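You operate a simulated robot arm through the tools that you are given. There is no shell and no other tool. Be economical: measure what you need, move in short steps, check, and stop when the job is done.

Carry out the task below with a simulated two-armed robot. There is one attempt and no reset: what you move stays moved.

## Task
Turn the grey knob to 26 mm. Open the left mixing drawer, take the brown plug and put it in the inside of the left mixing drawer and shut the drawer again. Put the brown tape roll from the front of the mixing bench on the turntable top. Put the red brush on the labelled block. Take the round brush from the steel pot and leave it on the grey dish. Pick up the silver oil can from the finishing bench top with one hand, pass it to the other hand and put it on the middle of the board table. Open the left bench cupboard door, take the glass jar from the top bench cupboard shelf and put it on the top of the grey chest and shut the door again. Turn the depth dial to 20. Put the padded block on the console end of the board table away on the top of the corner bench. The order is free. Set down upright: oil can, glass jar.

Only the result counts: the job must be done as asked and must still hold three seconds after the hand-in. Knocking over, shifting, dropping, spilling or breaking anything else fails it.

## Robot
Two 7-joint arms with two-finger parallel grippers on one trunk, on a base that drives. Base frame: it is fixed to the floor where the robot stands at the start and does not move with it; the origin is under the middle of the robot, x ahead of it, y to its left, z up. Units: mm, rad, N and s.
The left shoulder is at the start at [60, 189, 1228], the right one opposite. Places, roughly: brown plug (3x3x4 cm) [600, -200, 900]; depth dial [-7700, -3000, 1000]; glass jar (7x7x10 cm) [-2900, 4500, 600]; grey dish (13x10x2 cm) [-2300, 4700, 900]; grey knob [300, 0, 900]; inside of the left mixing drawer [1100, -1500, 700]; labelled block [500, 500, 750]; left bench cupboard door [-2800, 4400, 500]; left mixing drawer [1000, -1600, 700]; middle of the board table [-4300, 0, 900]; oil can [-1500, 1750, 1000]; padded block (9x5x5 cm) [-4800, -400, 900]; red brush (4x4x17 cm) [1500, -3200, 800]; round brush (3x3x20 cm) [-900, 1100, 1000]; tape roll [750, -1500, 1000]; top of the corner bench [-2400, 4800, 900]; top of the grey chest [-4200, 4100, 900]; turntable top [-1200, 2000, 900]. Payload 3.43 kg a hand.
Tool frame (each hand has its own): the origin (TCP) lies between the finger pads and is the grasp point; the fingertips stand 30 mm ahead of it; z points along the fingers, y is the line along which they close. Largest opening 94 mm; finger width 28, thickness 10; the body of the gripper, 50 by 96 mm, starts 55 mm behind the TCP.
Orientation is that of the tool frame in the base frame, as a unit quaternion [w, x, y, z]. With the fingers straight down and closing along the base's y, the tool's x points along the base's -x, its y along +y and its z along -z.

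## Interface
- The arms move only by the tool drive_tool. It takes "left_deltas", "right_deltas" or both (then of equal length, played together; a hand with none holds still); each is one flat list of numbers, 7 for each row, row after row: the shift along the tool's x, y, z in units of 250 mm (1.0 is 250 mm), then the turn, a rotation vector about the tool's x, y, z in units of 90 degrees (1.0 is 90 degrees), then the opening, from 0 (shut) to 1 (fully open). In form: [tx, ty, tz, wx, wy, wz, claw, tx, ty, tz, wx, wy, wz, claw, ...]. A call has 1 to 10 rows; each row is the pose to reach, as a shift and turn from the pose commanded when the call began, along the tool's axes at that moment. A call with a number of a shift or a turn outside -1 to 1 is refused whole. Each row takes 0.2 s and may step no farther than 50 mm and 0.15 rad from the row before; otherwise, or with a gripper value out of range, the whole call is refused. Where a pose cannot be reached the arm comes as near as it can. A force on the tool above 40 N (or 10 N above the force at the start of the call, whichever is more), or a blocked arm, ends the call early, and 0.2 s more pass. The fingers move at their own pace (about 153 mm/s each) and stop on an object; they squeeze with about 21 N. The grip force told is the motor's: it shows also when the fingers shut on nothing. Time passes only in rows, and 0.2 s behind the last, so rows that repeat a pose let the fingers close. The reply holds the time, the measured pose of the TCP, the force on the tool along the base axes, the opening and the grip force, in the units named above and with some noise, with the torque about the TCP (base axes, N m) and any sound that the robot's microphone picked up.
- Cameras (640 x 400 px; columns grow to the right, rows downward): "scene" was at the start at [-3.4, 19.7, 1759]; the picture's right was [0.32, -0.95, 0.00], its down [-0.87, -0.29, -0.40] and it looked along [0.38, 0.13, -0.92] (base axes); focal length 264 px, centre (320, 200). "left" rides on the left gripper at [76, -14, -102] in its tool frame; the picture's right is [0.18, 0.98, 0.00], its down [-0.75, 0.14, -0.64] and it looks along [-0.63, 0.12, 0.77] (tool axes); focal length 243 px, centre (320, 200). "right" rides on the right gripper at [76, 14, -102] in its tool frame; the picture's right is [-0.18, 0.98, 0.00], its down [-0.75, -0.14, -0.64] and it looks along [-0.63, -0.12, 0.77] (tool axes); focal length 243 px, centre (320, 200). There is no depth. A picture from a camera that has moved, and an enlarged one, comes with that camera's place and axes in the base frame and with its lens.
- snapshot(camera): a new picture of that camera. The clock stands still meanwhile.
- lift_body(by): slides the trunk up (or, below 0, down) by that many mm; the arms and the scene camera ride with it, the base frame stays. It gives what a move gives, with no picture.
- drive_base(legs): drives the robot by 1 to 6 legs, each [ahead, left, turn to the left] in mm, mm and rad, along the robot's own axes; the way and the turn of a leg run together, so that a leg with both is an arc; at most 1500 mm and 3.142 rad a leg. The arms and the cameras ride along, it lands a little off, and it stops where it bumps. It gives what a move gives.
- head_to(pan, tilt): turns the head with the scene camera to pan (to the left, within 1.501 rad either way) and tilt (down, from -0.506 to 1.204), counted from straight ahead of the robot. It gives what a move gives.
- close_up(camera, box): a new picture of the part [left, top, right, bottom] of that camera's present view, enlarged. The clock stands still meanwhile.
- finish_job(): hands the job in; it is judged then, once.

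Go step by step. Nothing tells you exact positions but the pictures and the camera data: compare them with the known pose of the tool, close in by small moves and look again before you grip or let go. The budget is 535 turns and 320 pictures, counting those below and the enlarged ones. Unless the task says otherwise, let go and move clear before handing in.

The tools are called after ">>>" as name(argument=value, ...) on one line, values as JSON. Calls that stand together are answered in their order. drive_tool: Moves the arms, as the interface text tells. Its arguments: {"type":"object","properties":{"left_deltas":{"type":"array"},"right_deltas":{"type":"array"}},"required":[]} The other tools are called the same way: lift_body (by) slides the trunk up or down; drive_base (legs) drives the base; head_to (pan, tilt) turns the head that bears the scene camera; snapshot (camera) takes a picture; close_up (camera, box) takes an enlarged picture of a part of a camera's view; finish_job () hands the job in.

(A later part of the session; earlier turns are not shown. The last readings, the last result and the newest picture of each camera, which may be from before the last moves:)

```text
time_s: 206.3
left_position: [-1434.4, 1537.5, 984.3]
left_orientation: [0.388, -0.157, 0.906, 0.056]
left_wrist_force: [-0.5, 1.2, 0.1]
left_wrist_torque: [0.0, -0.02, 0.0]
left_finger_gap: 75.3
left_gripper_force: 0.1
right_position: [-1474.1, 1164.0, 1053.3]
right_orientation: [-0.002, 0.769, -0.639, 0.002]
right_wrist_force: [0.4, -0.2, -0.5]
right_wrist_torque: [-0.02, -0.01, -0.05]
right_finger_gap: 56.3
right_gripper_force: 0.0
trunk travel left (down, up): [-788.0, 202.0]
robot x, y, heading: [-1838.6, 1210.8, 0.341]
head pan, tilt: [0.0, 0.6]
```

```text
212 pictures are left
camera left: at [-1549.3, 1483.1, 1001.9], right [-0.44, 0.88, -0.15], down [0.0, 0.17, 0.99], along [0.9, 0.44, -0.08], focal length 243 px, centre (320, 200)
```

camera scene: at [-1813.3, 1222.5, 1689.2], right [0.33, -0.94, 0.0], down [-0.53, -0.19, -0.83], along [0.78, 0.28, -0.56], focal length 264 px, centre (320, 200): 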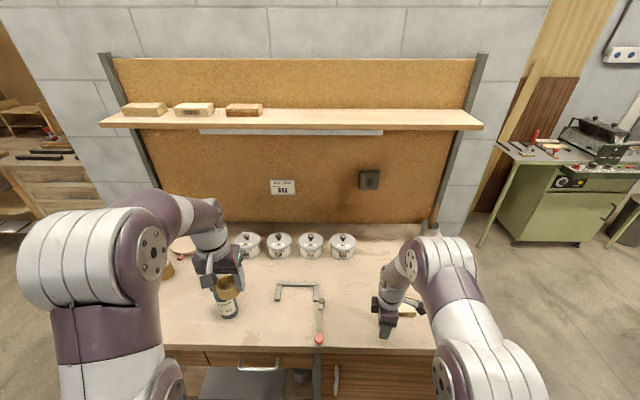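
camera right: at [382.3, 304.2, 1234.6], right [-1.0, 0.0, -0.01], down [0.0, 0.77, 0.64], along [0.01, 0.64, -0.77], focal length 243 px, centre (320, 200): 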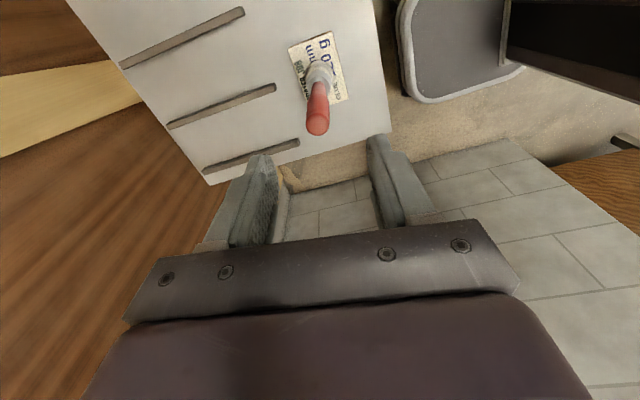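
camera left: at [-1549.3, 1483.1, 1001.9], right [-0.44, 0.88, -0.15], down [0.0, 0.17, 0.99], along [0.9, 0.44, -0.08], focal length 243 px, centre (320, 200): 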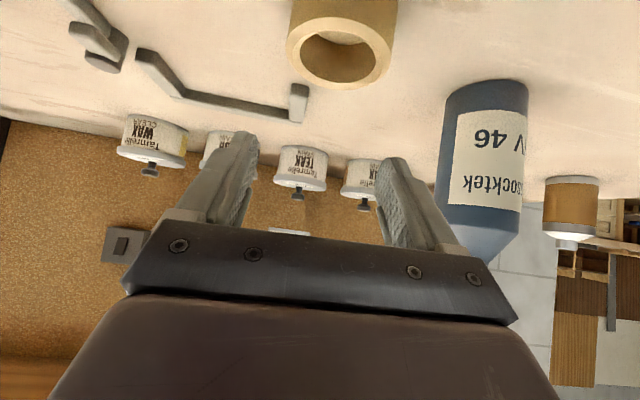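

>>> drive_tool(left_deltas=[0.08, -0.004, 0.06, 0, 0, 0, 0.8, 0.16, -0.009, 0.12, 0, 0, 0, 0.8, 0.205, -0.009, 0.155, 0, 0, 0, 0.8])

>>> snapshot(camera="left")

>>> close_up(camera="scene", box=[200, 240, 340, 360])

```text
time_s: 207.1
left_position: [-1438.1, 1530.2, 918.8]
left_orientation: [0.387, -0.157, 0.907, 0.056]
left_wrist_force: [-0.5, -0.4, -0.4]
left_wrist_torque: [0.01, -0.01, -0.01]
left_finger_gap: 75.3
left_gripper_force: 0.1
right_position: [-1473.9, 1164.3, 1053.9]
right_orientation: [-0.001, 0.769, -0.639, 0.002]
right_wrist_force: [0.0, 0.0, 0.3]
right_wrist_torque: [0.02, 0.01, 0.01]
right_finger_gap: 56.1
right_gripper_force: 0.1
trunk travel left (down, up): [-788.0, 202.0]
robot x, y, heading: [-1841.9, 1214.2, 0.337]
head pan, tilt: [0.0, 0.6]
```

```text
211 pictures are left
camera left: at [-1554.3, 1476.1, 937.0], right [-0.44, 0.88, -0.15], down [0.01, 0.17, 0.99], along [0.9, 0.44, -0.08], focal length 243 px, centre (320, 200)
```

left: 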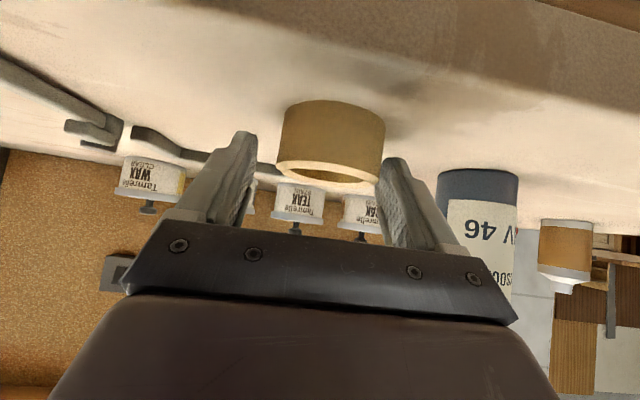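

```text
3.33 times, centred on (270, 300) of scene
camera zoom: at [-1813.1, 1222.6, 1689.2], right [0.33, -0.94, 0.0], down [-0.53, -0.19, -0.82], along [0.78, 0.28, -0.57], focal length 878 px, centre (487, -133)
```

zoom: 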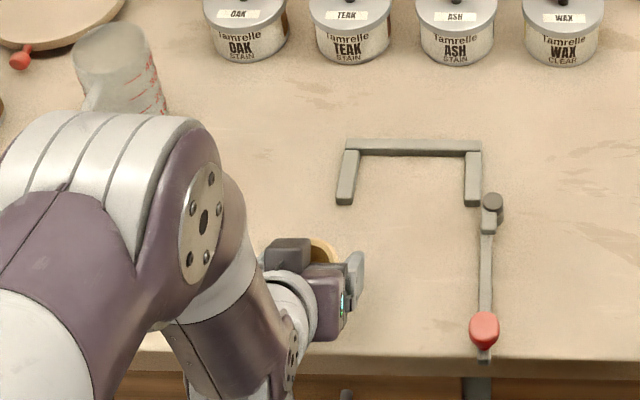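

The ring is between the fingers; I close.

>>> drive_tool(left_deltas=[0, 0.012, 0, 0, 0, 0, 0.72, 0, 0.012, 0, 0, 0, 0, 0.5, 0, 0.012, 0, 0, 0, 0, 0.5, 0, 0.012, 0, 0, 0, 0, 0.5])

>>> drive_tool(left_deltas=[-0.05, 0, -0.04, 0, 0, 0, 0.5, -0.15, 0, -0.14, 0, 0, 0, 0.5, -0.28, 0, -0.27, 0, 0, 0, 0.5])

>>> snapshot(camera="left")

```text
time_s: 208.1
left_position: [-1439.4, 1533.7, 919.6]
left_orientation: [0.387, -0.156, 0.907, 0.055]
left_wrist_force: [-0.1, 0.3, 0.9]
left_wrist_torque: [0.03, -0.03, -0.02]
left_finger_gap: 57.3
left_gripper_force: 20.5
right_position: [-1473.4, 1163.7, 1054.0]
right_orientation: [-0.001, 0.769, -0.639, 0.003]
right_wrist_force: [0.0, 0.0, 0.1]
right_wrist_torque: [0.02, -0.01, 0.0]
right_finger_gap: 56.5
right_gripper_force: 0.1
trunk travel left (down, up): [-788.0, 202.0]
robot x, y, heading: [-1840.2, 1211.5, 0.345]
head pan, tilt: [0.0, 0.6]
```

```text
time_s: 208.9
left_position: [-1445.9, 1533.3, 1023.0]
left_orientation: [0.386, -0.158, 0.907, 0.057]
left_wrist_force: [-0.3, 0.6, -0.3]
left_wrist_torque: [-0.03, 0.04, 0.01]
left_finger_gap: 56.9
left_gripper_force: 21.3
right_position: [-1474.9, 1163.1, 1053.7]
right_orientation: [-0.003, 0.769, -0.639, 0.003]
right_wrist_force: [-0.2, -0.5, 0.9]
right_wrist_torque: [-0.01, 0.03, -0.03]
right_finger_gap: 56.4
right_gripper_force: 0.0
trunk travel left (down, up): [-788.0, 202.0]
robot x, y, heading: [-1839.8, 1214.7, 0.343]
head pan, tilt: [0.0, 0.6]
```

```text
209 pictures are left
camera left: at [-1561.2, 1479.2, 1039.7], right [-0.44, 0.88, -0.15], down [0.01, 0.17, 0.99], along [0.9, 0.44, -0.08], focal length 243 px, centre (320, 200)
```

left: 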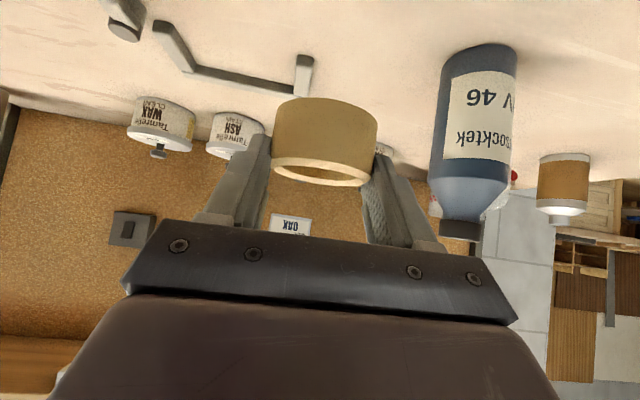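

The ring is held flat by the pitched hand. I raise the trunk, shift left 370 and look at the turntable.

>>> lift_body(by=130)

>>> drive_base(legs=[[0, 370, 0]])

>>> snapshot(camera="scene")

>>> snapshot(camera="left")

```text
time_s: 210.5
left_position: [-1443.7, 1534.0, 1152.4]
left_orientation: [0.386, -0.157, 0.907, 0.056]
left_wrist_force: [-0.7, 0.3, -0.8]
left_wrist_torque: [0.0, 0.0, 0.01]
left_finger_gap: 57.0
left_gripper_force: 21.1
right_position: [-1473.6, 1162.5, 1183.8]
right_orientation: [-0.001, 0.769, -0.64, 0.002]
right_wrist_force: [-0.4, 0.5, 0.2]
right_wrist_torque: [-0.01, 0.02, 0.0]
right_finger_gap: 56.4
right_gripper_force: 0.1
trunk travel left (down, up): [-918.0, 72.0]
robot x, y, heading: [-1840.0, 1214.0, 0.347]
head pan, tilt: [0.0, 0.6]
```

```text
time_s: 212.9
left_position: [-1566.0, 1878.8, 1151.6]
left_orientation: [0.387, -0.156, 0.907, 0.056]
left_wrist_force: [0.0, 0.1, -1.0]
left_wrist_torque: [0.0, 0.0, 0.0]
left_finger_gap: 56.8
left_gripper_force: 21.4
right_position: [-1595.9, 1508.9, 1184.1]
right_orientation: [-0.002, 0.769, -0.639, 0.003]
right_wrist_force: [-0.8, 0.2, -0.2]
right_wrist_torque: [0.04, 0.01, -0.01]
right_finger_gap: 56.5
right_gripper_force: 0.0
trunk travel left (down, up): [-918.0, 72.0]
robot x, y, heading: [-1960.3, 1556.8, 0.341]
head pan, tilt: [0.0, 0.6]
```

```text
208 pictures are left
camera scene: at [-1935.2, 1567.1, 1819.2], right [0.33, -0.94, 0.0], down [-0.53, -0.19, -0.83], along [0.78, 0.28, -0.56], focal length 264 px, centre (320, 200)
```

scene: 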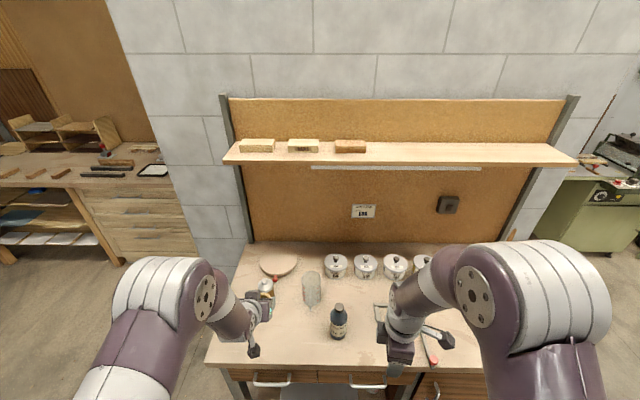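

```text
207 pictures are left
camera left: at [-1681.9, 1824.9, 1169.3], right [-0.44, 0.88, -0.15], down [0.01, 0.17, 0.99], along [0.9, 0.44, -0.08], focal length 243 px, centre (320, 200)
```

left: 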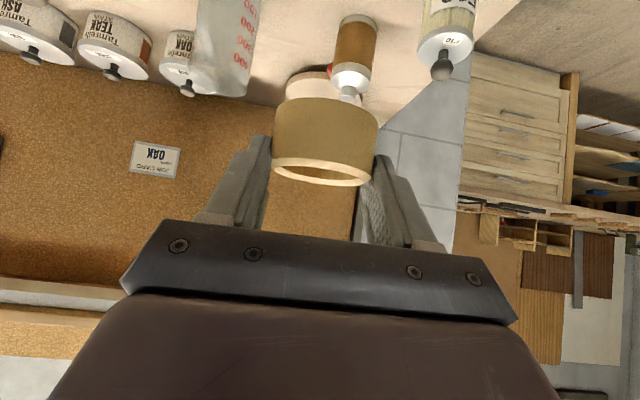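

The turntable centre is about [-1220, 2027]; a small jar stands just in front of it. I drive 150 forward and extend the hand over the turntable, staying high.

>>> drive_base(legs=[[150, 15, 0]])

>>> drive_tool(left_deltas=[-0.12, 0, 0.12, 0, 0, 0, 0.5, -0.24, 0, 0.24, 0, 0, 0, 0.5, -0.36, 0, 0.36, 0, 0, 0, 0.5, -0.48, 0, 0.48, 0, 0, 0, 0.5, -0.58, 0, 0.6, 0, 0, 0, 0.5])

>>> snapshot(camera="left")

>>> snapshot(camera="scene")

```text
time_s: 214.2
left_position: [-1432.1, 1945.6, 1150.8]
left_orientation: [0.387, -0.158, 0.906, 0.057]
left_wrist_force: [-0.2, -0.1, -1.0]
left_wrist_torque: [0.0, -0.03, -0.01]
left_finger_gap: 56.8
left_gripper_force: 21.2
right_position: [-1460.9, 1574.6, 1185.1]
right_orientation: [-0.002, 0.769, -0.639, 0.003]
right_wrist_force: [-0.8, -0.2, 0.3]
right_wrist_torque: [0.04, 0.0, -0.02]
right_finger_gap: 56.4
right_gripper_force: 0.0
trunk travel left (down, up): [-918.0, 72.0]
robot x, y, heading: [-1825.0, 1623.3, 0.344]
head pan, tilt: [0.0, 0.6]
```

```text
time_s: 215.4
left_position: [-1235.0, 2018.2, 1151.5]
left_orientation: [0.386, -0.158, 0.907, 0.057]
left_wrist_force: [0.9, 1.3, -0.6]
left_wrist_torque: [-0.01, 0.0, -0.02]
left_finger_gap: 56.5
left_gripper_force: 21.0
right_position: [-1456.8, 1576.6, 1183.8]
right_orientation: [-0.001, 0.77, -0.638, 0.002]
right_wrist_force: [-0.1, -0.5, 0.7]
right_wrist_torque: [0.0, 0.0, 0.01]
right_finger_gap: 56.5
right_gripper_force: 0.2
trunk travel left (down, up): [-918.0, 72.0]
robot x, y, heading: [-1825.7, 1620.8, 0.344]
head pan, tilt: [0.0, 0.6]
```

```text
206 pictures are left
camera left: at [-1350.1, 1963.2, 1169.4], right [-0.45, 0.88, -0.15], down [0.01, 0.17, 0.99], along [0.9, 0.44, -0.08], focal length 243 px, centre (320, 200)
```

left: 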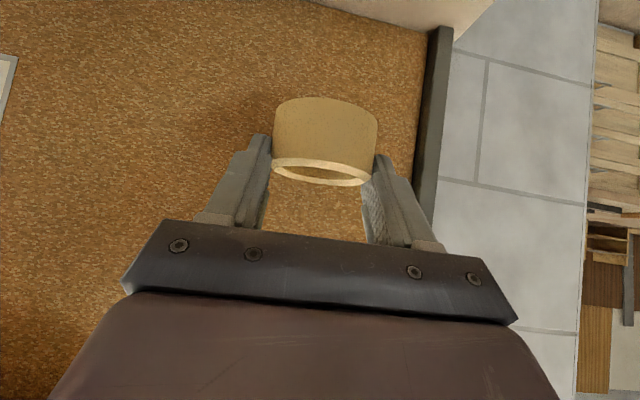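

```text
205 pictures are left
camera scene: at [-1796.6, 1634.5, 1819.2], right [0.34, -0.94, 0.0], down [-0.53, -0.19, -0.82], along [0.78, 0.28, -0.57], focal length 264 px, centre (320, 200)
```

scene: 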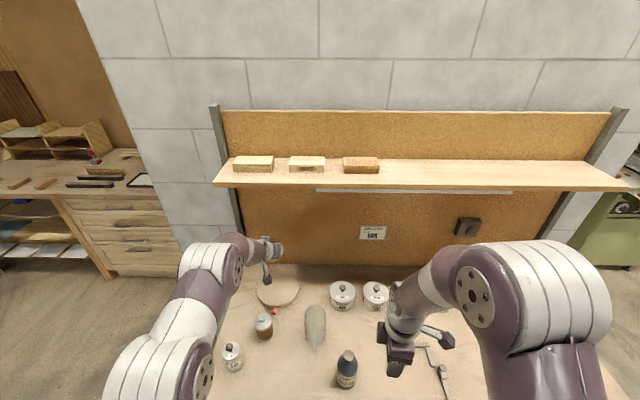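

Aligned over the turntable within about 10 mm. I retract the right hand a little, then lower the trunk by 165.

>>> drive_tool(right_deltas=[0, 0.15, -0.05, 0, 0, 0, 0.6, 0, 0.3, -0.1, 0, 0, 0, 0.6, 0, 0.45, -0.15, 0, 0, 0, 0.6])

>>> lift_body(by=-165)

>>> snapshot(camera="left")

>>> snapshot(camera="scene")

```text
time_s: 216.2
left_position: [-1236.2, 2017.6, 1152.9]
left_orientation: [0.387, -0.158, 0.907, 0.057]
left_wrist_force: [0.4, -0.5, -0.7]
left_wrist_torque: [0.04, -0.02, 0.04]
left_finger_gap: 56.7
left_gripper_force: 20.8
right_position: [-1569.9, 1555.4, 1221.6]
right_orientation: [-0.002, 0.769, -0.639, 0.003]
right_wrist_force: [-0.5, -0.2, 0.0]
right_wrist_torque: [0.03, 0.03, 0.02]
right_finger_gap: 56.6
right_gripper_force: 0.1
trunk travel left (down, up): [-918.0, 72.0]
robot x, y, heading: [-1824.4, 1623.6, 0.341]
head pan, tilt: [0.0, 0.6]
```

```text
time_s: 218.1
left_position: [-1236.5, 2016.6, 987.6]
left_orientation: [0.386, -0.158, 0.907, 0.058]
left_wrist_force: [0.7, -1.0, -0.4]
left_wrist_torque: [-0.03, 0.03, 0.01]
left_finger_gap: 56.4
left_gripper_force: 21.3
right_position: [-1567.4, 1557.0, 1056.1]
right_orientation: [-0.001, 0.769, -0.639, 0.002]
right_wrist_force: [0.9, 0.2, -0.4]
right_wrist_torque: [0.0, 0.03, 0.01]
right_finger_gap: 56.0
right_gripper_force: 0.1
trunk travel left (down, up): [-753.0, 237.0]
robot x, y, heading: [-1825.1, 1625.8, 0.339]
head pan, tilt: [0.0, 0.6]
```

```text
204 pictures are left
camera left: at [-1351.7, 1962.1, 1005.1], right [-0.44, 0.88, -0.15], down [0.01, 0.17, 0.99], along [0.9, 0.44, -0.08], focal length 243 px, centre (320, 200)
```

left: 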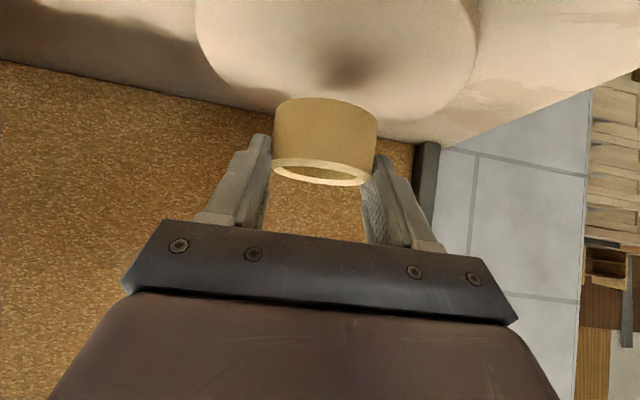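

```text
203 pictures are left
camera scene: at [-1798.6, 1633.5, 1654.2], right [0.34, -0.94, 0.0], down [-0.53, -0.19, -0.83], along [0.78, 0.28, -0.56], focal length 264 px, centre (320, 200)
```

scene: 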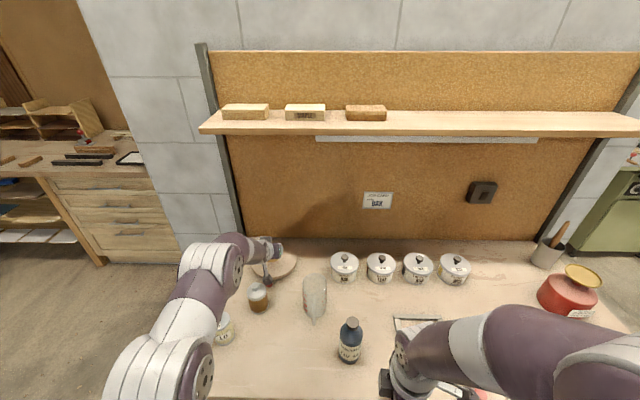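

The ring's shadow is at the disc's centre. I lower the hand straight down in small steps until contact.

>>> drive_tool(left_deltas=[0.029, 0, 0.0276, 0, 0, 0, 0.5, 0.058, 0, 0.055, 0, 0, 0, 0.5, 0.08, 0, 0.076, 0, 0, 0, 0.5, 0.1, 0, 0.096, 0, 0, 0, 0.5])

>>> close_up(camera="left", box=[180, 0, 500, 200])

```text
time_s: 219.1
left_position: [-1234.7, 2015.9, 951.5]
left_orientation: [0.387, -0.157, 0.907, 0.056]
left_wrist_force: [0.8, -0.6, 0.9]
left_wrist_torque: [-0.03, 0.16, 0.11]
left_finger_gap: 56.2
left_gripper_force: 21.2
right_position: [-1567.7, 1558.0, 1054.5]
right_orientation: [-0.001, 0.769, -0.639, 0.002]
right_wrist_force: [0.3, 1.0, -0.1]
right_wrist_torque: [-0.01, 0.0, 0.02]
right_finger_gap: 56.5
right_gripper_force: 0.1
trunk travel left (down, up): [-753.0, 237.0]
robot x, y, heading: [-1827.3, 1626.2, 0.344]
head pan, tilt: [0.0, 0.6]
```

```text
2.00 times, centred on (340, 100) of left
camera zoom: at [-1350.9, 1961.1, 969.2], right [-0.44, 0.88, -0.15], down [0.01, 0.17, 0.99], along [0.9, 0.44, -0.08], focal length 485 px, centre (280, 400)
```

zoom: 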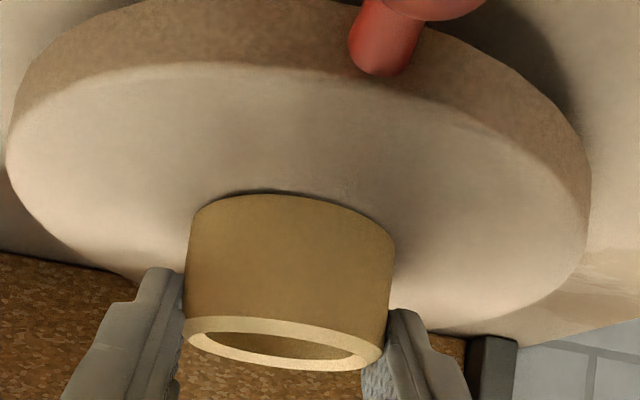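

>>> drive_tool(left_deltas=[0.006, 0, 0.0056, 0, 0, 0, 0.5, 0.012, 0, 0.011, 0, 0, 0, 0.5])

>>> close_up(camera="left", box=[180, 0, 500, 200])

```text
time_s: 219.7
left_position: [-1236.8, 2014.6, 950.0]
left_orientation: [0.387, -0.158, 0.906, 0.058]
left_wrist_force: [0.7, -0.4, 7.9]
left_wrist_torque: [0.17, 0.22, 0.2]
left_finger_gap: 56.1
left_gripper_force: 21.2
right_position: [-1568.3, 1556.8, 1055.2]
right_orientation: [-0.001, 0.769, -0.639, 0.003]
right_wrist_force: [0.5, 0.2, 0.4]
right_wrist_torque: [0.01, 0.01, 0.02]
right_finger_gap: 56.3
right_gripper_force: 0.0
trunk travel left (down, up): [-753.0, 237.0]
robot x, y, heading: [-1823.5, 1620.6, 0.343]
head pan, tilt: [0.0, 0.6]
```

```text
2.00 times, centred on (340, 100) of left
camera zoom: at [-1351.7, 1960.8, 967.8], right [-0.44, 0.88, -0.15], down [0.0, 0.17, 0.99], along [0.9, 0.44, -0.08], focal length 485 px, centre (280, 400)
```

zoom: 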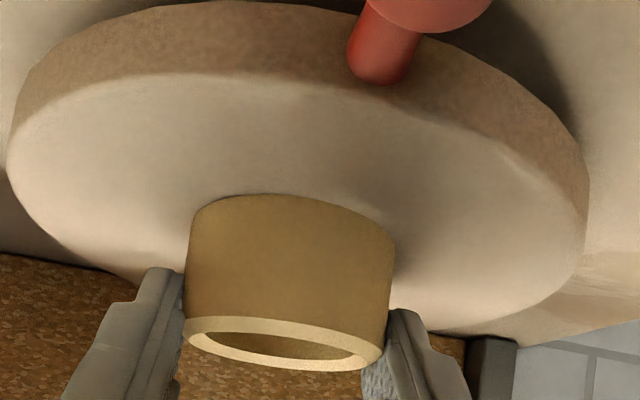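

Contact. I open and rise straight up.

>>> drive_tool(left_deltas=[0, 0, 0, 0, 0, 0, 0.62, 0, 0, 0, 0, 0, 0, 0.75, -0.02, 0, -0.02, 0, 0, 0, 0.75, -0.1, 0, -0.096, 0, 0, 0, 0.75, -0.2, 0, -0.19, 0, 0, 0, 0.75, -0.32, 0, -0.31, 0, 0, 0, 0.75])

>>> snapshot(camera="left")

```text
time_s: 221.1
left_position: [-1238.8, 2015.3, 1059.3]
left_orientation: [0.386, -0.158, 0.907, 0.056]
left_wrist_force: [0.9, -0.2, -0.2]
left_wrist_torque: [-0.04, 0.01, 0.02]
left_finger_gap: 70.3
left_gripper_force: 0.0
right_position: [-1567.9, 1556.5, 1054.5]
right_orientation: [-0.001, 0.77, -0.638, 0.002]
right_wrist_force: [-0.2, 0.3, -0.4]
right_wrist_torque: [0.01, -0.03, -0.02]
right_finger_gap: 56.1
right_gripper_force: 0.1
trunk travel left (down, up): [-753.0, 237.0]
robot x, y, heading: [-1824.8, 1622.8, 0.345]
head pan, tilt: [0.0, 0.6]
```

```text
200 pictures are left
camera left: at [-1354.5, 1961.1, 1076.0], right [-0.45, 0.88, -0.15], down [0.01, 0.17, 0.98], along [0.9, 0.44, -0.08], focal length 243 px, centre (320, 200)
```

left: 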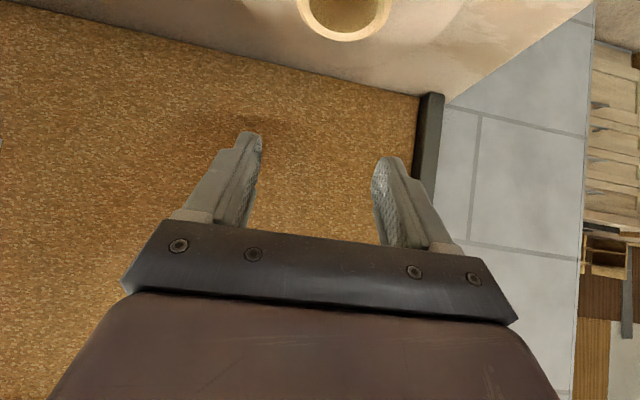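

The tape roll sits on the turntable. I retract the left hand, return it to vertical, and look for the oil can with it.

>>> lift_body(by=100)

>>> drive_tool(left_deltas=[0.13, 0, -0.13, 0, 0, 0, 0.75, 0.26, 0, -0.26, 0, 0, 0, 0.75, 0.39, 0, -0.39, 0, 0, 0, 0.75, 0.52, 0, -0.52, 0, 0, 0, 0.75, 0.65, 0, -0.65, 0, 0, 0, 0.75, 0.74, 0, -0.74, 0, 0, 0, 0.75])

>>> drive_tool(left_deltas=[0, 0, 0, 0, 0.083, 0, 0.75, 0, 0, 0, 0, 0.166, 0, 0.75, 0, 0, 0, 0, 0.25, 0, 0.75, 0, 0, 0, 0, 0.333, 0, 0.75, 0, 0, 0, 0, 0.416, 0, 0.75, 0, 0, 0, 0, 0.51, 0, 0.75])

>>> snapshot(camera="left")

>>> snapshot(camera="scene")

```text
time_s: 222.5
left_position: [-1238.4, 2015.9, 1158.9]
left_orientation: [0.387, -0.157, 0.907, 0.056]
left_wrist_force: [0.5, 0.2, -0.6]
left_wrist_torque: [0.0, 0.0, 0.02]
left_finger_gap: 70.7
left_gripper_force: 0.0
right_position: [-1567.4, 1557.4, 1155.4]
right_orientation: [-0.002, 0.769, -0.639, 0.002]
right_wrist_force: [0.1, 0.6, 0.8]
right_wrist_torque: [0.0, -0.02, 0.02]
right_finger_gap: 56.5
right_gripper_force: 0.1
trunk travel left (down, up): [-853.0, 137.0]
robot x, y, heading: [-1827.8, 1620.7, 0.34]
head pan, tilt: [0.0, 0.6]
```

```text
time_s: 223.9
left_position: [-1483.7, 1931.3, 1153.9]
left_orientation: [0.386, -0.158, 0.907, 0.057]
left_wrist_force: [-1.3, 0.1, 0.1]
left_wrist_torque: [0.02, 0.0, -0.02]
left_finger_gap: 70.4
left_gripper_force: 0.2
right_position: [-1568.8, 1557.1, 1156.0]
right_orientation: [-0.001, 0.769, -0.639, 0.003]
right_wrist_force: [0.7, 1.0, 0.1]
right_wrist_torque: [-0.04, 0.01, 0.0]
right_finger_gap: 56.3
right_gripper_force: 0.1
trunk travel left (down, up): [-853.0, 137.0]
robot x, y, heading: [-1825.2, 1619.9, 0.343]
head pan, tilt: [0.0, 0.6]
```

```text
time_s: 225.3
left_position: [-1484.6, 1929.5, 1154.1]
left_orientation: [0.001, -0.167, 0.986, -0.009]
left_wrist_force: [-0.5, 0.7, -0.4]
left_wrist_torque: [-0.05, -0.02, 0.01]
left_finger_gap: 70.4
left_gripper_force: 0.1
right_position: [-1567.2, 1557.3, 1154.6]
right_orientation: [-0.001, 0.769, -0.639, 0.002]
right_wrist_force: [0.0, 0.3, 0.3]
right_wrist_torque: [-0.01, 0.0, 0.04]
right_finger_gap: 56.4
right_gripper_force: 0.0
trunk travel left (down, up): [-853.0, 137.0]
robot x, y, heading: [-1824.6, 1623.9, 0.344]
head pan, tilt: [0.0, 0.6]
```

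```text
199 pictures are left
camera left: at [-1551.9, 1893.6, 1257.3], right [-0.5, 0.87, -0.02], down [0.66, 0.39, 0.64], along [0.56, 0.31, -0.77], focal length 243 px, centre (320, 200)
```

left: 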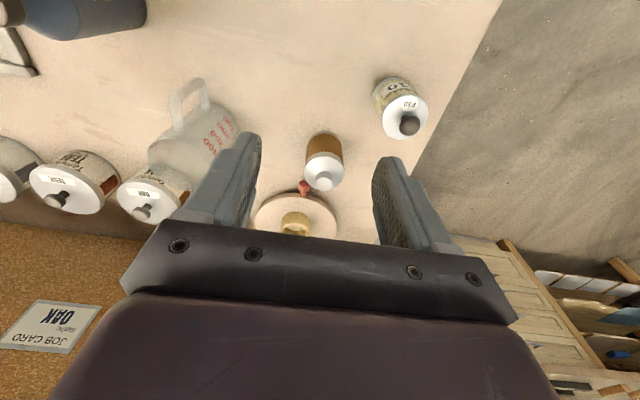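

```text
198 pictures are left
camera scene: at [-1796.9, 1634.1, 1754.2], right [0.34, -0.94, 0.0], down [-0.53, -0.19, -0.82], along [0.78, 0.28, -0.57], focal length 264 px, centre (320, 200)
```

scene: 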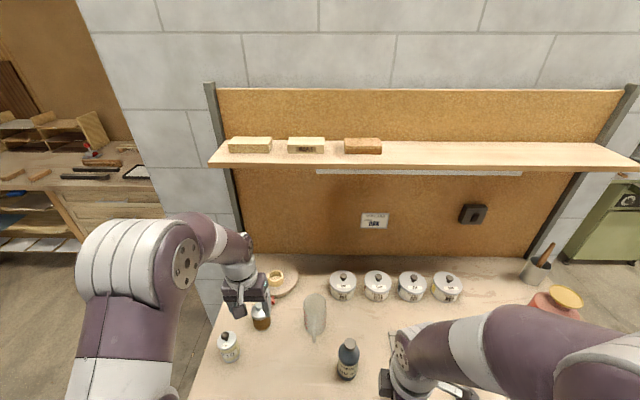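

>>> close_up(camera="scene", box=[195, 250, 355, 390])

>>> close_up(camera="left", box=[270, 60, 450, 220])

```text
2.86 times, centred on (275, 320) of scene
camera zoom: at [-1796.9, 1634.1, 1754.2], right [0.34, -0.94, 0.0], down [-0.53, -0.19, -0.82], along [0.78, 0.28, -0.57], focal length 753 px, centre (449, -143)
```

zoom: 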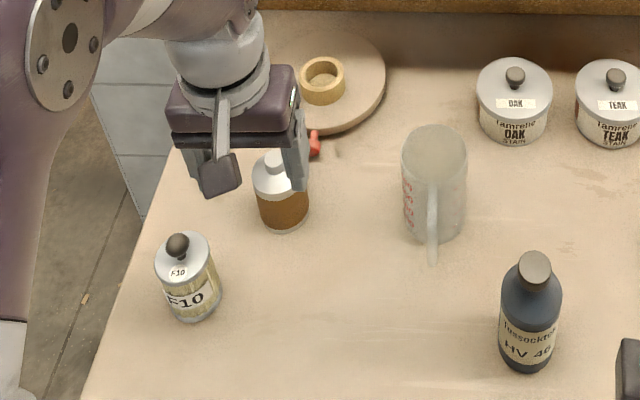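

```text
2.50 times, centred on (360, 140) of left
camera zoom: at [-1551.9, 1893.6, 1257.3], right [-0.5, 0.87, -0.02], down [0.66, 0.39, 0.64], along [0.56, 0.31, -0.77], focal length 606 px, centre (220, 350)
```

zoom: 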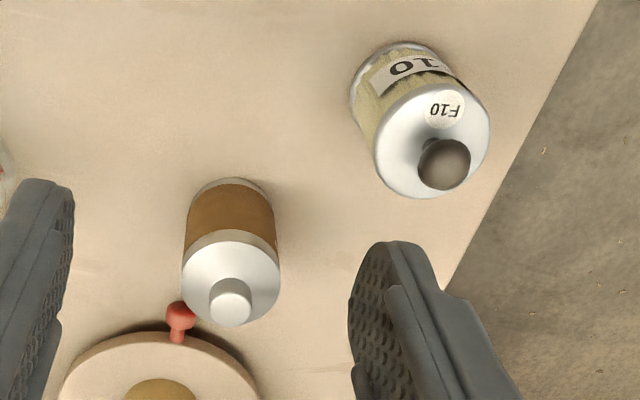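

>>> close_up(camera="scene", box=[240, 285, 290, 335])

>>> close_up(camera="scene", box=[325, 330, 375, 390])

>>> close_up(camera="scene", box=[205, 320, 255, 370])

```text
8.00 times, centred on (265, 310) of scene
camera zoom: at [-1796.9, 1634.1, 1754.2], right [0.34, -0.94, 0.0], down [-0.53, -0.19, -0.82], along [0.78, 0.28, -0.57], focal length 2108 px, centre (760, -680)
```

zoom: 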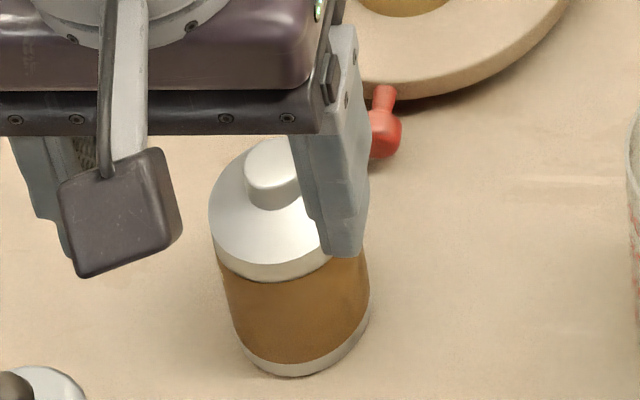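

```text
6.67 times, centred on (350, 360) of scene
camera zoom: at [-1796.9, 1634.1, 1754.2], right [0.34, -0.94, 0.0], down [-0.53, -0.19, -0.82], along [0.78, 0.28, -0.57], focal length 1757 px, centre (120, -867)
```

zoom: 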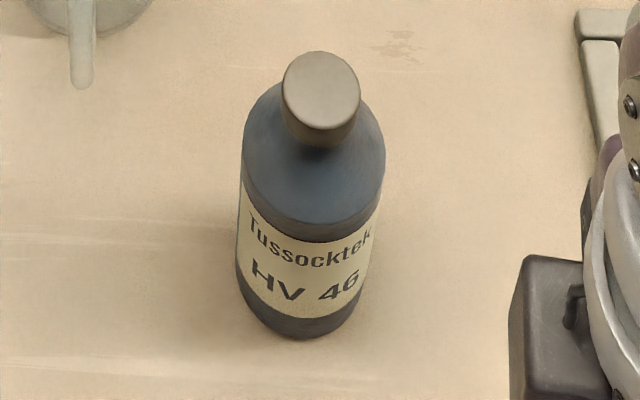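

```text
8.00 times, centred on (230, 345) of scene
camera zoom: at [-1796.9, 1634.1, 1754.2], right [0.34, -0.94, 0.0], down [-0.53, -0.19, -0.82], along [0.78, 0.28, -0.57], focal length 2108 px, centre (1040, -960)
```

zoom: 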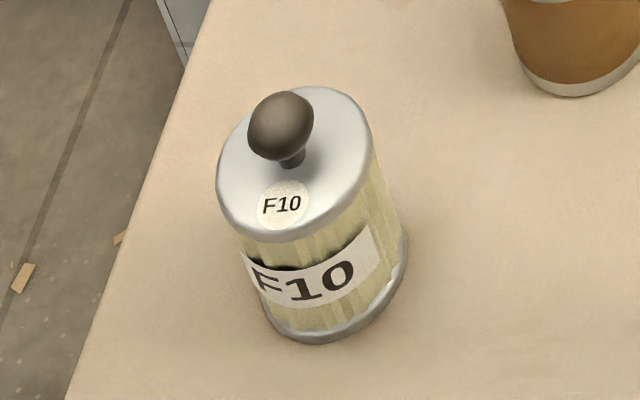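

The can with silver body and brown band (unlike the F10 dowel canister and the blue HV 46 bottle) is the silver oil can, at about [-1400, 1983]. The left hand goes over it.

>>> drive_tool(left_deltas=[-0.1, 0.02, 0.1, 0, 0, 0, 0.8, -0.2, 0.045, 0.2, 0, 0, 0, 0.8, -0.3, 0.07, 0.3, 0, 0, 0, 0.8, -0.39, 0.09, 0.4, 0, 0, 0, 0.8])

>>> snapshot(camera="left")

```text
time_s: 226.3
left_position: [-1398.6, 1978.5, 1058.0]
left_orientation: [0.0, -0.167, 0.986, -0.01]
left_wrist_force: [0.6, 0.3, -0.2]
left_wrist_torque: [-0.03, 0.02, 0.02]
left_finger_gap: 75.3
left_gripper_force: 0.0
right_position: [-1565.8, 1557.4, 1155.6]
right_orientation: [0.0, 0.769, -0.639, 0.003]
right_wrist_force: [0.2, 0.0, -0.2]
right_wrist_torque: [0.0, 0.01, -0.03]
right_finger_gap: 56.4
right_gripper_force: 0.1
trunk travel left (down, up): [-853.0, 137.0]
robot x, y, heading: [-1824.4, 1627.0, 0.341]
head pan, tilt: [0.0, 0.6]
```

```text
192 pictures are left
camera left: at [-1467.3, 1941.7, 1161.3], right [-0.5, 0.87, -0.02], down [0.66, 0.39, 0.64], along [0.56, 0.31, -0.77], focal length 243 px, centre (320, 200)
```

left: 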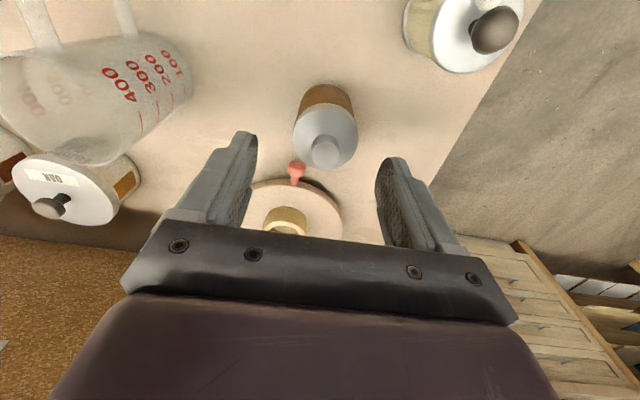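

>>> drive_tool(left_deltas=[-0.025, 0.027, 0.12, 0, 0, 0, 0.8, -0.025, 0.027, 0.24, 0, 0, 0, 0.8, -0.025, 0.027, 0.33, 0, 0, 0, 0.8])

>>> snapshot(camera="left")

```text
time_s: 227.1
left_position: [-1396.2, 1988.1, 973.9]
left_orientation: [0.004, -0.168, 0.986, -0.01]
left_wrist_force: [-0.7, 0.8, -0.2]
left_wrist_torque: [0.01, -0.01, 0.0]
left_finger_gap: 75.3
left_gripper_force: 0.1
right_position: [-1567.7, 1557.4, 1155.7]
right_orientation: [-0.001, 0.77, -0.639, 0.002]
right_wrist_force: [-0.4, 0.3, -0.1]
right_wrist_torque: [0.01, 0.01, 0.02]
right_finger_gap: 56.4
right_gripper_force: 0.1
trunk travel left (down, up): [-853.0, 137.0]
robot x, y, heading: [-1825.0, 1624.1, 0.343]
head pan, tilt: [0.0, 0.6]
```

```text
191 pictures are left
camera left: at [-1465.0, 1950.9, 1076.4], right [-0.5, 0.87, -0.02], down [0.66, 0.39, 0.64], along [0.56, 0.31, -0.77], focal length 243 px, centre (320, 200)
```

left: 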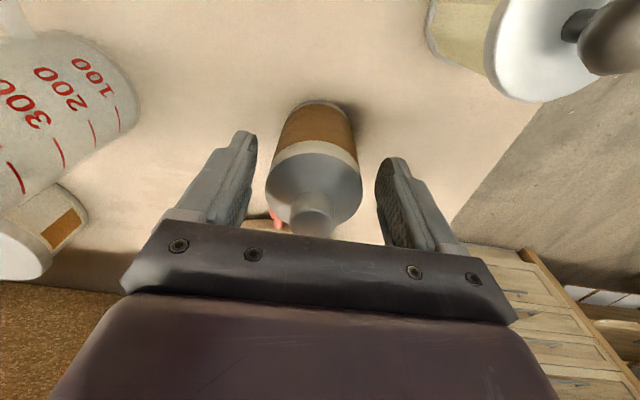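

The can is centred; I grip its upper part and lift.

>>> drive_tool(left_deltas=[0, 0, 0, 0, 0, 0, 0.6, 0, 0, 0, 0, 0, 0, 0.45, 0, 0, 0, 0, 0, 0, 0.45, 0, 0, 0, 0, 0, 0, 0.45])

>>> drive_tool(left_deltas=[0, 0, -0.1, 0, 0, 0, 0.45, 0, 0, -0.25, 0, 0, 0, 0.45, 0, 0, -0.42, 0, 0, 0, 0.45, 0.1, 0, -0.58, 0, 0, 0, 0.45, 0.25, 0, -0.7, 0, 0, 0, 0.45])

>>> snapshot(camera="left")

```text
time_s: 228.1
left_position: [-1397.1, 1987.0, 973.2]
left_orientation: [0.002, -0.167, 0.986, -0.009]
left_wrist_force: [1.4, 0.9, 2.0]
left_wrist_torque: [0.21, -0.13, -0.01]
left_finger_gap: 57.3
left_gripper_force: 21.2
right_position: [-1567.9, 1556.9, 1155.2]
right_orientation: [-0.001, 0.77, -0.638, 0.002]
right_wrist_force: [-0.7, -0.3, 0.4]
right_wrist_torque: [0.01, 0.01, -0.02]
right_finger_gap: 56.3
right_gripper_force: 0.2
trunk travel left (down, up): [-853.0, 137.0]
robot x, y, heading: [-1825.0, 1622.0, 0.342]
head pan, tilt: [0.0, 0.6]
```

```text
time_s: 229.3
left_position: [-1457.5, 1970.5, 1147.7]
left_orientation: [0.003, -0.169, 0.986, -0.009]
left_wrist_force: [-0.5, -0.3, -2.4]
left_wrist_torque: [-0.02, 0.01, -0.03]
left_finger_gap: 57.4
left_gripper_force: 21.0
right_position: [-1569.8, 1557.5, 1155.6]
right_orientation: [-0.002, 0.769, -0.639, 0.002]
right_wrist_force: [-0.3, -0.4, -0.4]
right_wrist_torque: [0.02, -0.04, 0.05]
right_finger_gap: 56.5
right_gripper_force: 0.1
trunk travel left (down, up): [-853.0, 137.0]
robot x, y, heading: [-1827.9, 1623.9, 0.347]
head pan, tilt: [0.0, 0.6]
```

```text
190 pictures are left
camera left: at [-1525.3, 1933.8, 1250.5], right [-0.5, 0.87, -0.02], down [0.66, 0.39, 0.64], along [0.56, 0.31, -0.77], focal length 243 px, centre (320, 200)
```

left: 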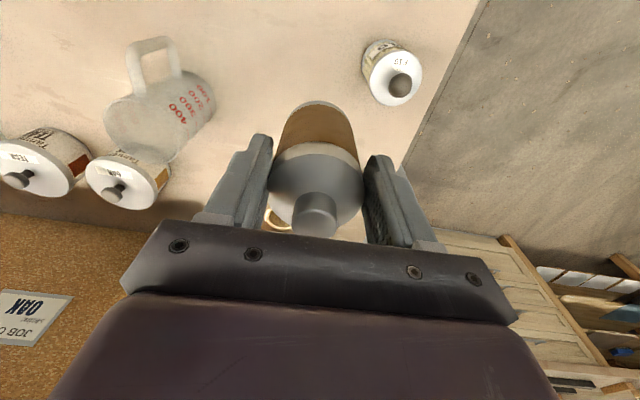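

Can held. I back away from the bench to have free space for the handover.

>>> drive_base(legs=[[-420, 0, 0]])

>>> drive_tool(right_deltas=[0, 0, 0, 0, 0, 0.09, 0.9, 0, 0, 0, 0, 0, 0.18, 0.9, 0, 0, 0, 0, 0, 0.27, 0.9, 0, 0, 0, 0, 0, 0.36, 0.9, 0, 0, 0, 0, 0, 0.45, 0.9, 0, 0, 0, 0, 0, 0.54, 0.9, 0, 0, 0, 0, 0, 0.63, 0.9, 0, 0, 0, 0, 0, 0.72, 0.9, 0, 0, 0, 0, 0, 0.81, 0.9, 0, 0, 0, 0, 0, 0.89, 0.9])

```text
time_s: 231.9
left_position: [-1853.2, 1825.0, 1144.6]
left_orientation: [0.002, -0.163, 0.987, -0.009]
left_wrist_force: [-0.8, 0.2, -3.1]
left_wrist_torque: [-0.03, 0.06, -0.03]
left_finger_gap: 57.3
left_gripper_force: 21.3
right_position: [-1971.0, 1414.1, 1155.2]
right_orientation: [-0.001, 0.766, -0.643, 0.001]
right_wrist_force: [-1.4, 0.3, 1.9]
right_wrist_torque: [-0.01, 0.0, 0.0]
right_finger_gap: 56.3
right_gripper_force: 0.0
trunk travel left (down, up): [-853.0, 137.0]
robot x, y, heading: [-2229.7, 1482.7, 0.332]
head pan, tilt: [0.0, 0.6]
```

```text
time_s: 234.1
left_position: [-1854.6, 1825.4, 1145.7]
left_orientation: [0.001, -0.162, 0.987, -0.009]
left_wrist_force: [0.6, 0.5, -2.6]
left_wrist_torque: [-0.04, 0.02, 0.01]
left_finger_gap: 57.1
left_gripper_force: 21.1
right_position: [-1973.5, 1412.7, 1156.3]
right_orientation: [0.002, -0.172, 0.985, -0.002]
right_wrist_force: [0.3, 0.0, -0.8]
right_wrist_torque: [0.02, 0.0, 0.04]
right_finger_gap: 84.6
right_gripper_force: 0.0
trunk travel left (down, up): [-853.0, 137.0]
robot x, y, heading: [-2229.2, 1482.0, 0.33]
head pan, tilt: [0.0, 0.6]
```

>>> drive_tool(left_deltas=[0, -0.12, 0.06, 0, 0, 0, 0.45, 0, -0.24, 0.12, 0, 0, 0, 0.45, 0, -0.36, 0.2, 0, 0, 0, 0.45, -0.03, -0.48, 0.26, 0, 0, 0, 0.45, -0.06, -0.56, 0.28, 0, 0, 0, 0.45], right_deltas=[-0.14, -0.02, 0, 0, 0, 0, 0.9, -0.28, -0.04, 0.04, 0, 0, 0, 0.9, -0.42, -0.06, 0.08, 0, 0, 0, 0.9, -0.56, -0.08, 0.12, 0, 0, 0, 0.9, -0.6, -0.1, 0.2, 0, 0, 0, 0.9])

>>> drive_tool(right_deltas=[0, 0, 0, 0, -0.083, 0, 0.9, 0, 0, 0, 0, -0.166, 0, 0.9, 0, 0, 0, 0, -0.25, 0, 0.9, 0, 0, 0, 0, -0.333, 0, 0.9, 0, 0, 0, 0, -0.416, 0, 0.9, 0, 0, 0, 0, -0.51, 0, 0.9])

>>> head_to(pan=0, tilt=0.85)

>>> snapshot(camera="scene")

>>> snapshot(camera="right")

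```text
time_s: 235.3
left_position: [-1793.8, 1695.4, 1078.1]
left_orientation: [0.001, -0.162, 0.987, -0.009]
left_wrist_force: [0.6, -0.3, -1.5]
left_wrist_torque: [-0.02, 0.06, -0.03]
left_finger_gap: 56.9
left_gripper_force: 21.1
right_position: [-1821.2, 1441.2, 1106.0]
right_orientation: [0.002, -0.172, 0.985, 0.0]
right_wrist_force: [0.2, -0.6, 0.2]
right_wrist_torque: [-0.04, 0.05, 0.0]
right_finger_gap: 84.6
right_gripper_force: 0.1
trunk travel left (down, up): [-853.0, 137.0]
robot x, y, heading: [-2227.4, 1482.2, 0.332]
head pan, tilt: [0.0, 0.6]
```

```text
time_s: 236.7
left_position: [-1796.4, 1695.7, 1080.6]
left_orientation: [0.003, -0.162, 0.987, -0.01]
left_wrist_force: [0.4, -0.7, -1.7]
left_wrist_torque: [-0.02, 0.04, 0.02]
left_finger_gap: 57.0
left_gripper_force: 20.8
right_position: [-1821.9, 1440.2, 1106.7]
right_orientation: [0.388, -0.16, 0.905, 0.066]
right_wrist_force: [0.6, 0.0, 0.6]
right_wrist_torque: [0.01, 0.02, 0.02]
right_finger_gap: 84.6
right_gripper_force: 0.0
trunk travel left (down, up): [-853.0, 137.0]
robot x, y, heading: [-2232.6, 1480.2, 0.336]
head pan, tilt: [0.0, 0.6]
```

```text
time_s: 237.4
left_position: [-1794.2, 1696.1, 1078.9]
left_orientation: [0.001, -0.162, 0.987, -0.01]
left_wrist_force: [0.8, 0.6, -3.4]
left_wrist_torque: [-0.02, 0.04, 0.01]
left_finger_gap: 56.8
left_gripper_force: 21.2
right_position: [-1823.4, 1440.7, 1106.3]
right_orientation: [0.386, -0.16, 0.906, 0.067]
right_wrist_force: [0.8, 0.0, 0.4]
right_wrist_torque: [0.02, 0.02, 0.0]
right_finger_gap: 84.8
right_gripper_force: 0.0
trunk travel left (down, up): [-853.0, 137.0]
robot x, y, heading: [-2228.0, 1486.2, 0.336]
head pan, tilt: [0.0, 0.85]
```

```text
189 pictures are left
camera scene: at [-2211.3, 1488.4, 1733.3], right [0.33, -0.95, 0.0], down [-0.71, -0.25, -0.66], along [0.62, 0.22, -0.75], focal length 264 px, centre (320, 200)
```

scene: 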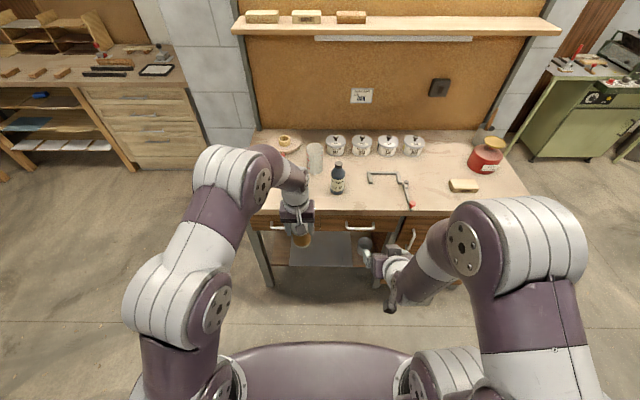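

```text
188 pictures are left
camera right: at [-1946.2, 1410.3, 1121.5], right [-0.22, 0.97, 0.13], down [0.1, -0.11, 0.99], along [0.97, 0.23, -0.08], focal length 243 px, centre (320, 200)
```

right: 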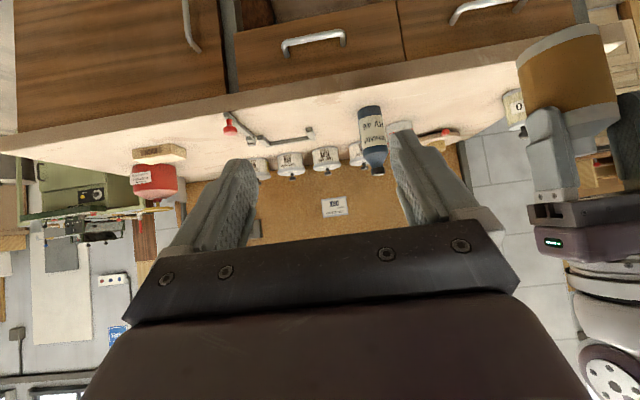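

Both arms are ready. To pass beneath the left gripper's camera I need the right hand flatter; I pitch it another 22°.

>>> drive_tool(right_deltas=[0, 0, 0, 0, -0.083, 0, 0.9, 0, 0, 0, 0, -0.166, 0, 0.9, 0, 0, 0, 0, -0.25, 0, 0.9, 0, 0, 0, 0, -0.25, 0, 0.9])

```text
time_s: 238.4
left_position: [-1794.5, 1696.1, 1078.6]
left_orientation: [0.002, -0.162, 0.987, -0.009]
left_wrist_force: [0.5, -0.1, -2.4]
left_wrist_torque: [-0.02, 0.05, 0.0]
left_finger_gap: 56.9
left_gripper_force: 21.0
right_position: [-1810.0, 1445.6, 1118.0]
right_orientation: [0.572, -0.141, 0.802, 0.101]
right_wrist_force: [0.2, 1.0, 0.0]
right_wrist_torque: [-0.01, -0.02, 0.01]
right_finger_gap: 84.4
right_gripper_force: 0.0
trunk travel left (down, up): [-853.0, 137.0]
robot x, y, heading: [-2232.0, 1483.3, 0.337]
head pan, tilt: [0.0, 0.85]
```

>>> drive_tool(right_deltas=[0.165, 0, 0.057, 0, 0, 0, 0.9, 0.33, 0, 0.114, 0, 0, 0, 0.9, 0.495, 0, 0.17, 0, 0, 0, 0.9, 0.66, 0, 0.227, 0, 0, 0, 0.9, 0.825, 0, 0.284, 0, 0, 0, 0.9])

```text
time_s: 239.7
left_position: [-1795.1, 1697.0, 1078.7]
left_orientation: [0.001, -0.162, 0.987, -0.01]
left_wrist_force: [0.5, -0.5, -2.0]
left_wrist_torque: [-0.03, 0.06, -0.02]
left_finger_gap: 57.0
left_gripper_force: 20.9
right_position: [-1831.7, 1440.0, 889.5]
right_orientation: [0.555, -0.144, 0.814, 0.097]
right_wrist_force: [0.0, 0.1, 0.7]
right_wrist_torque: [-0.01, 0.02, 0.02]
right_finger_gap: 84.6
right_gripper_force: 0.1
trunk travel left (down, up): [-853.0, 137.0]
robot x, y, heading: [-2234.1, 1481.6, 0.334]
head pan, tilt: [0.0, 0.85]
```

>>> drive_tool(right_deltas=[-0.028, 0.152, 0.071, 0, 0, 0, 0.9, -0.056, 0.304, 0.142, 0, 0, 0, 0.9, -0.085, 0.456, 0.213, 0, 0, 0, 0.9, -0.113, 0.608, 0.284, 0, 0, 0, 0.9, -0.141, 0.76, 0.355, 0, 0, 0, 0.9, -0.169, 0.912, 0.426, 0, 0, 0, 0.9])

>>> snapshot(camera="right")

>>> snapshot(camera="scene")

```text
time_s: 241.1
left_position: [-1795.8, 1697.1, 1078.5]
left_orientation: [0.002, -0.163, 0.987, -0.011]
left_wrist_force: [-0.1, -0.1, -1.9]
left_wrist_torque: [-0.04, 0.05, 0.0]
left_finger_gap: 56.9
left_gripper_force: 20.8
right_position: [-1799.7, 1689.6, 888.0]
right_orientation: [0.555, -0.144, 0.814, 0.096]
right_wrist_force: [0.1, 0.4, -0.2]
right_wrist_torque: [0.04, 0.03, -0.02]
right_finger_gap: 84.8
right_gripper_force: 0.0
trunk travel left (down, up): [-853.0, 137.0]
robot x, y, heading: [-2226.6, 1481.6, 0.333]
head pan, tilt: [0.0, 0.85]
```

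```text
187 pictures are left
camera right: at [-1920.7, 1660.8, 853.2], right [-0.27, 0.95, 0.17], down [-0.26, -0.24, 0.94], along [0.93, 0.21, 0.31], focal length 243 px, centre (320, 200)
```

right: 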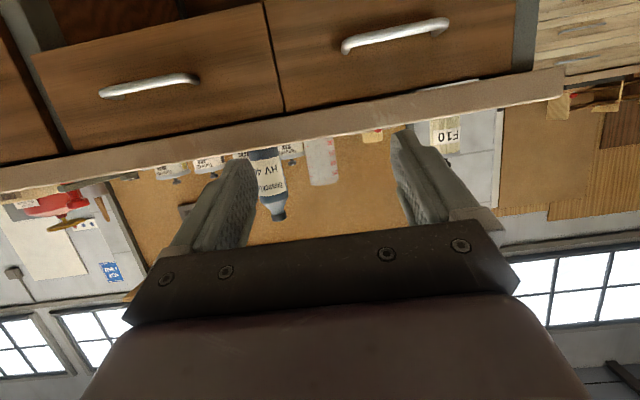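

```text
186 pictures are left
camera scene: at [-2211.6, 1489.6, 1733.3], right [0.33, -0.95, 0.0], down [-0.71, -0.25, -0.66], along [0.62, 0.21, -0.75], focal length 264 px, centre (320, 200)
```

scene: 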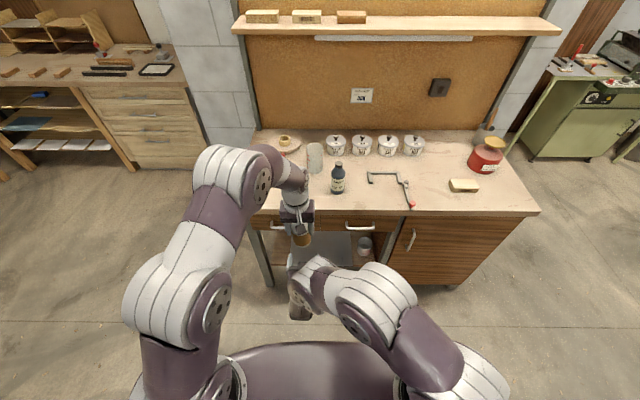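

For a later upright set-down the right hand must be at 46° only (its camera would hit the table otherwise). I un-pitch it, and yaw the left hand 30° so that its camera swings aside.

>>> drive_tool(left_deltas=[0, 0, 0, 0, 0, 0.09, 0.45, 0, 0, 0, 0, 0, 0.18, 0.45, 0, 0, 0, 0, 0, 0.27, 0.45, 0, 0, 0, 0, 0, 0.36, 0.45], right_deltas=[0, 0, 0, 0, 0.075, 0, 0.9, 0, 0, 0, 0, 0.15, 0, 0.9, 0, 0, 0, 0, 0.225, 0, 0.9, 0, 0, 0, 0, 0.255, 0, 0.9])

>>> snapshot(camera="right")

```text
time_s: 242.1
left_position: [-1794.5, 1696.2, 1079.1]
left_orientation: [0.005, 0.12, 0.993, -0.008]
left_wrist_force: [0.0, -0.1, -1.7]
left_wrist_torque: [-0.01, 0.04, -0.01]
left_finger_gap: 56.7
left_gripper_force: 21.7
right_position: [-1800.8, 1689.2, 887.9]
right_orientation: [0.382, -0.16, 0.908, 0.065]
right_wrist_force: [-0.9, 0.3, 0.2]
right_wrist_torque: [-0.01, 0.02, 0.04]
right_finger_gap: 84.7
right_gripper_force: 0.1
trunk travel left (down, up): [-853.0, 137.0]
robot x, y, heading: [-2230.0, 1480.7, 0.335]
head pan, tilt: [0.0, 0.85]
```

```text
185 pictures are left
camera right: at [-1923.9, 1660.0, 904.3], right [-0.21, 0.97, 0.13], down [0.11, -0.11, 0.99], along [0.97, 0.23, -0.08], focal length 243 px, centre (320, 200)
```

right: 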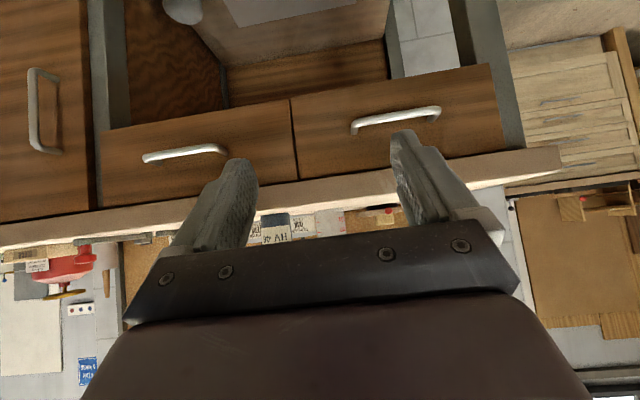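

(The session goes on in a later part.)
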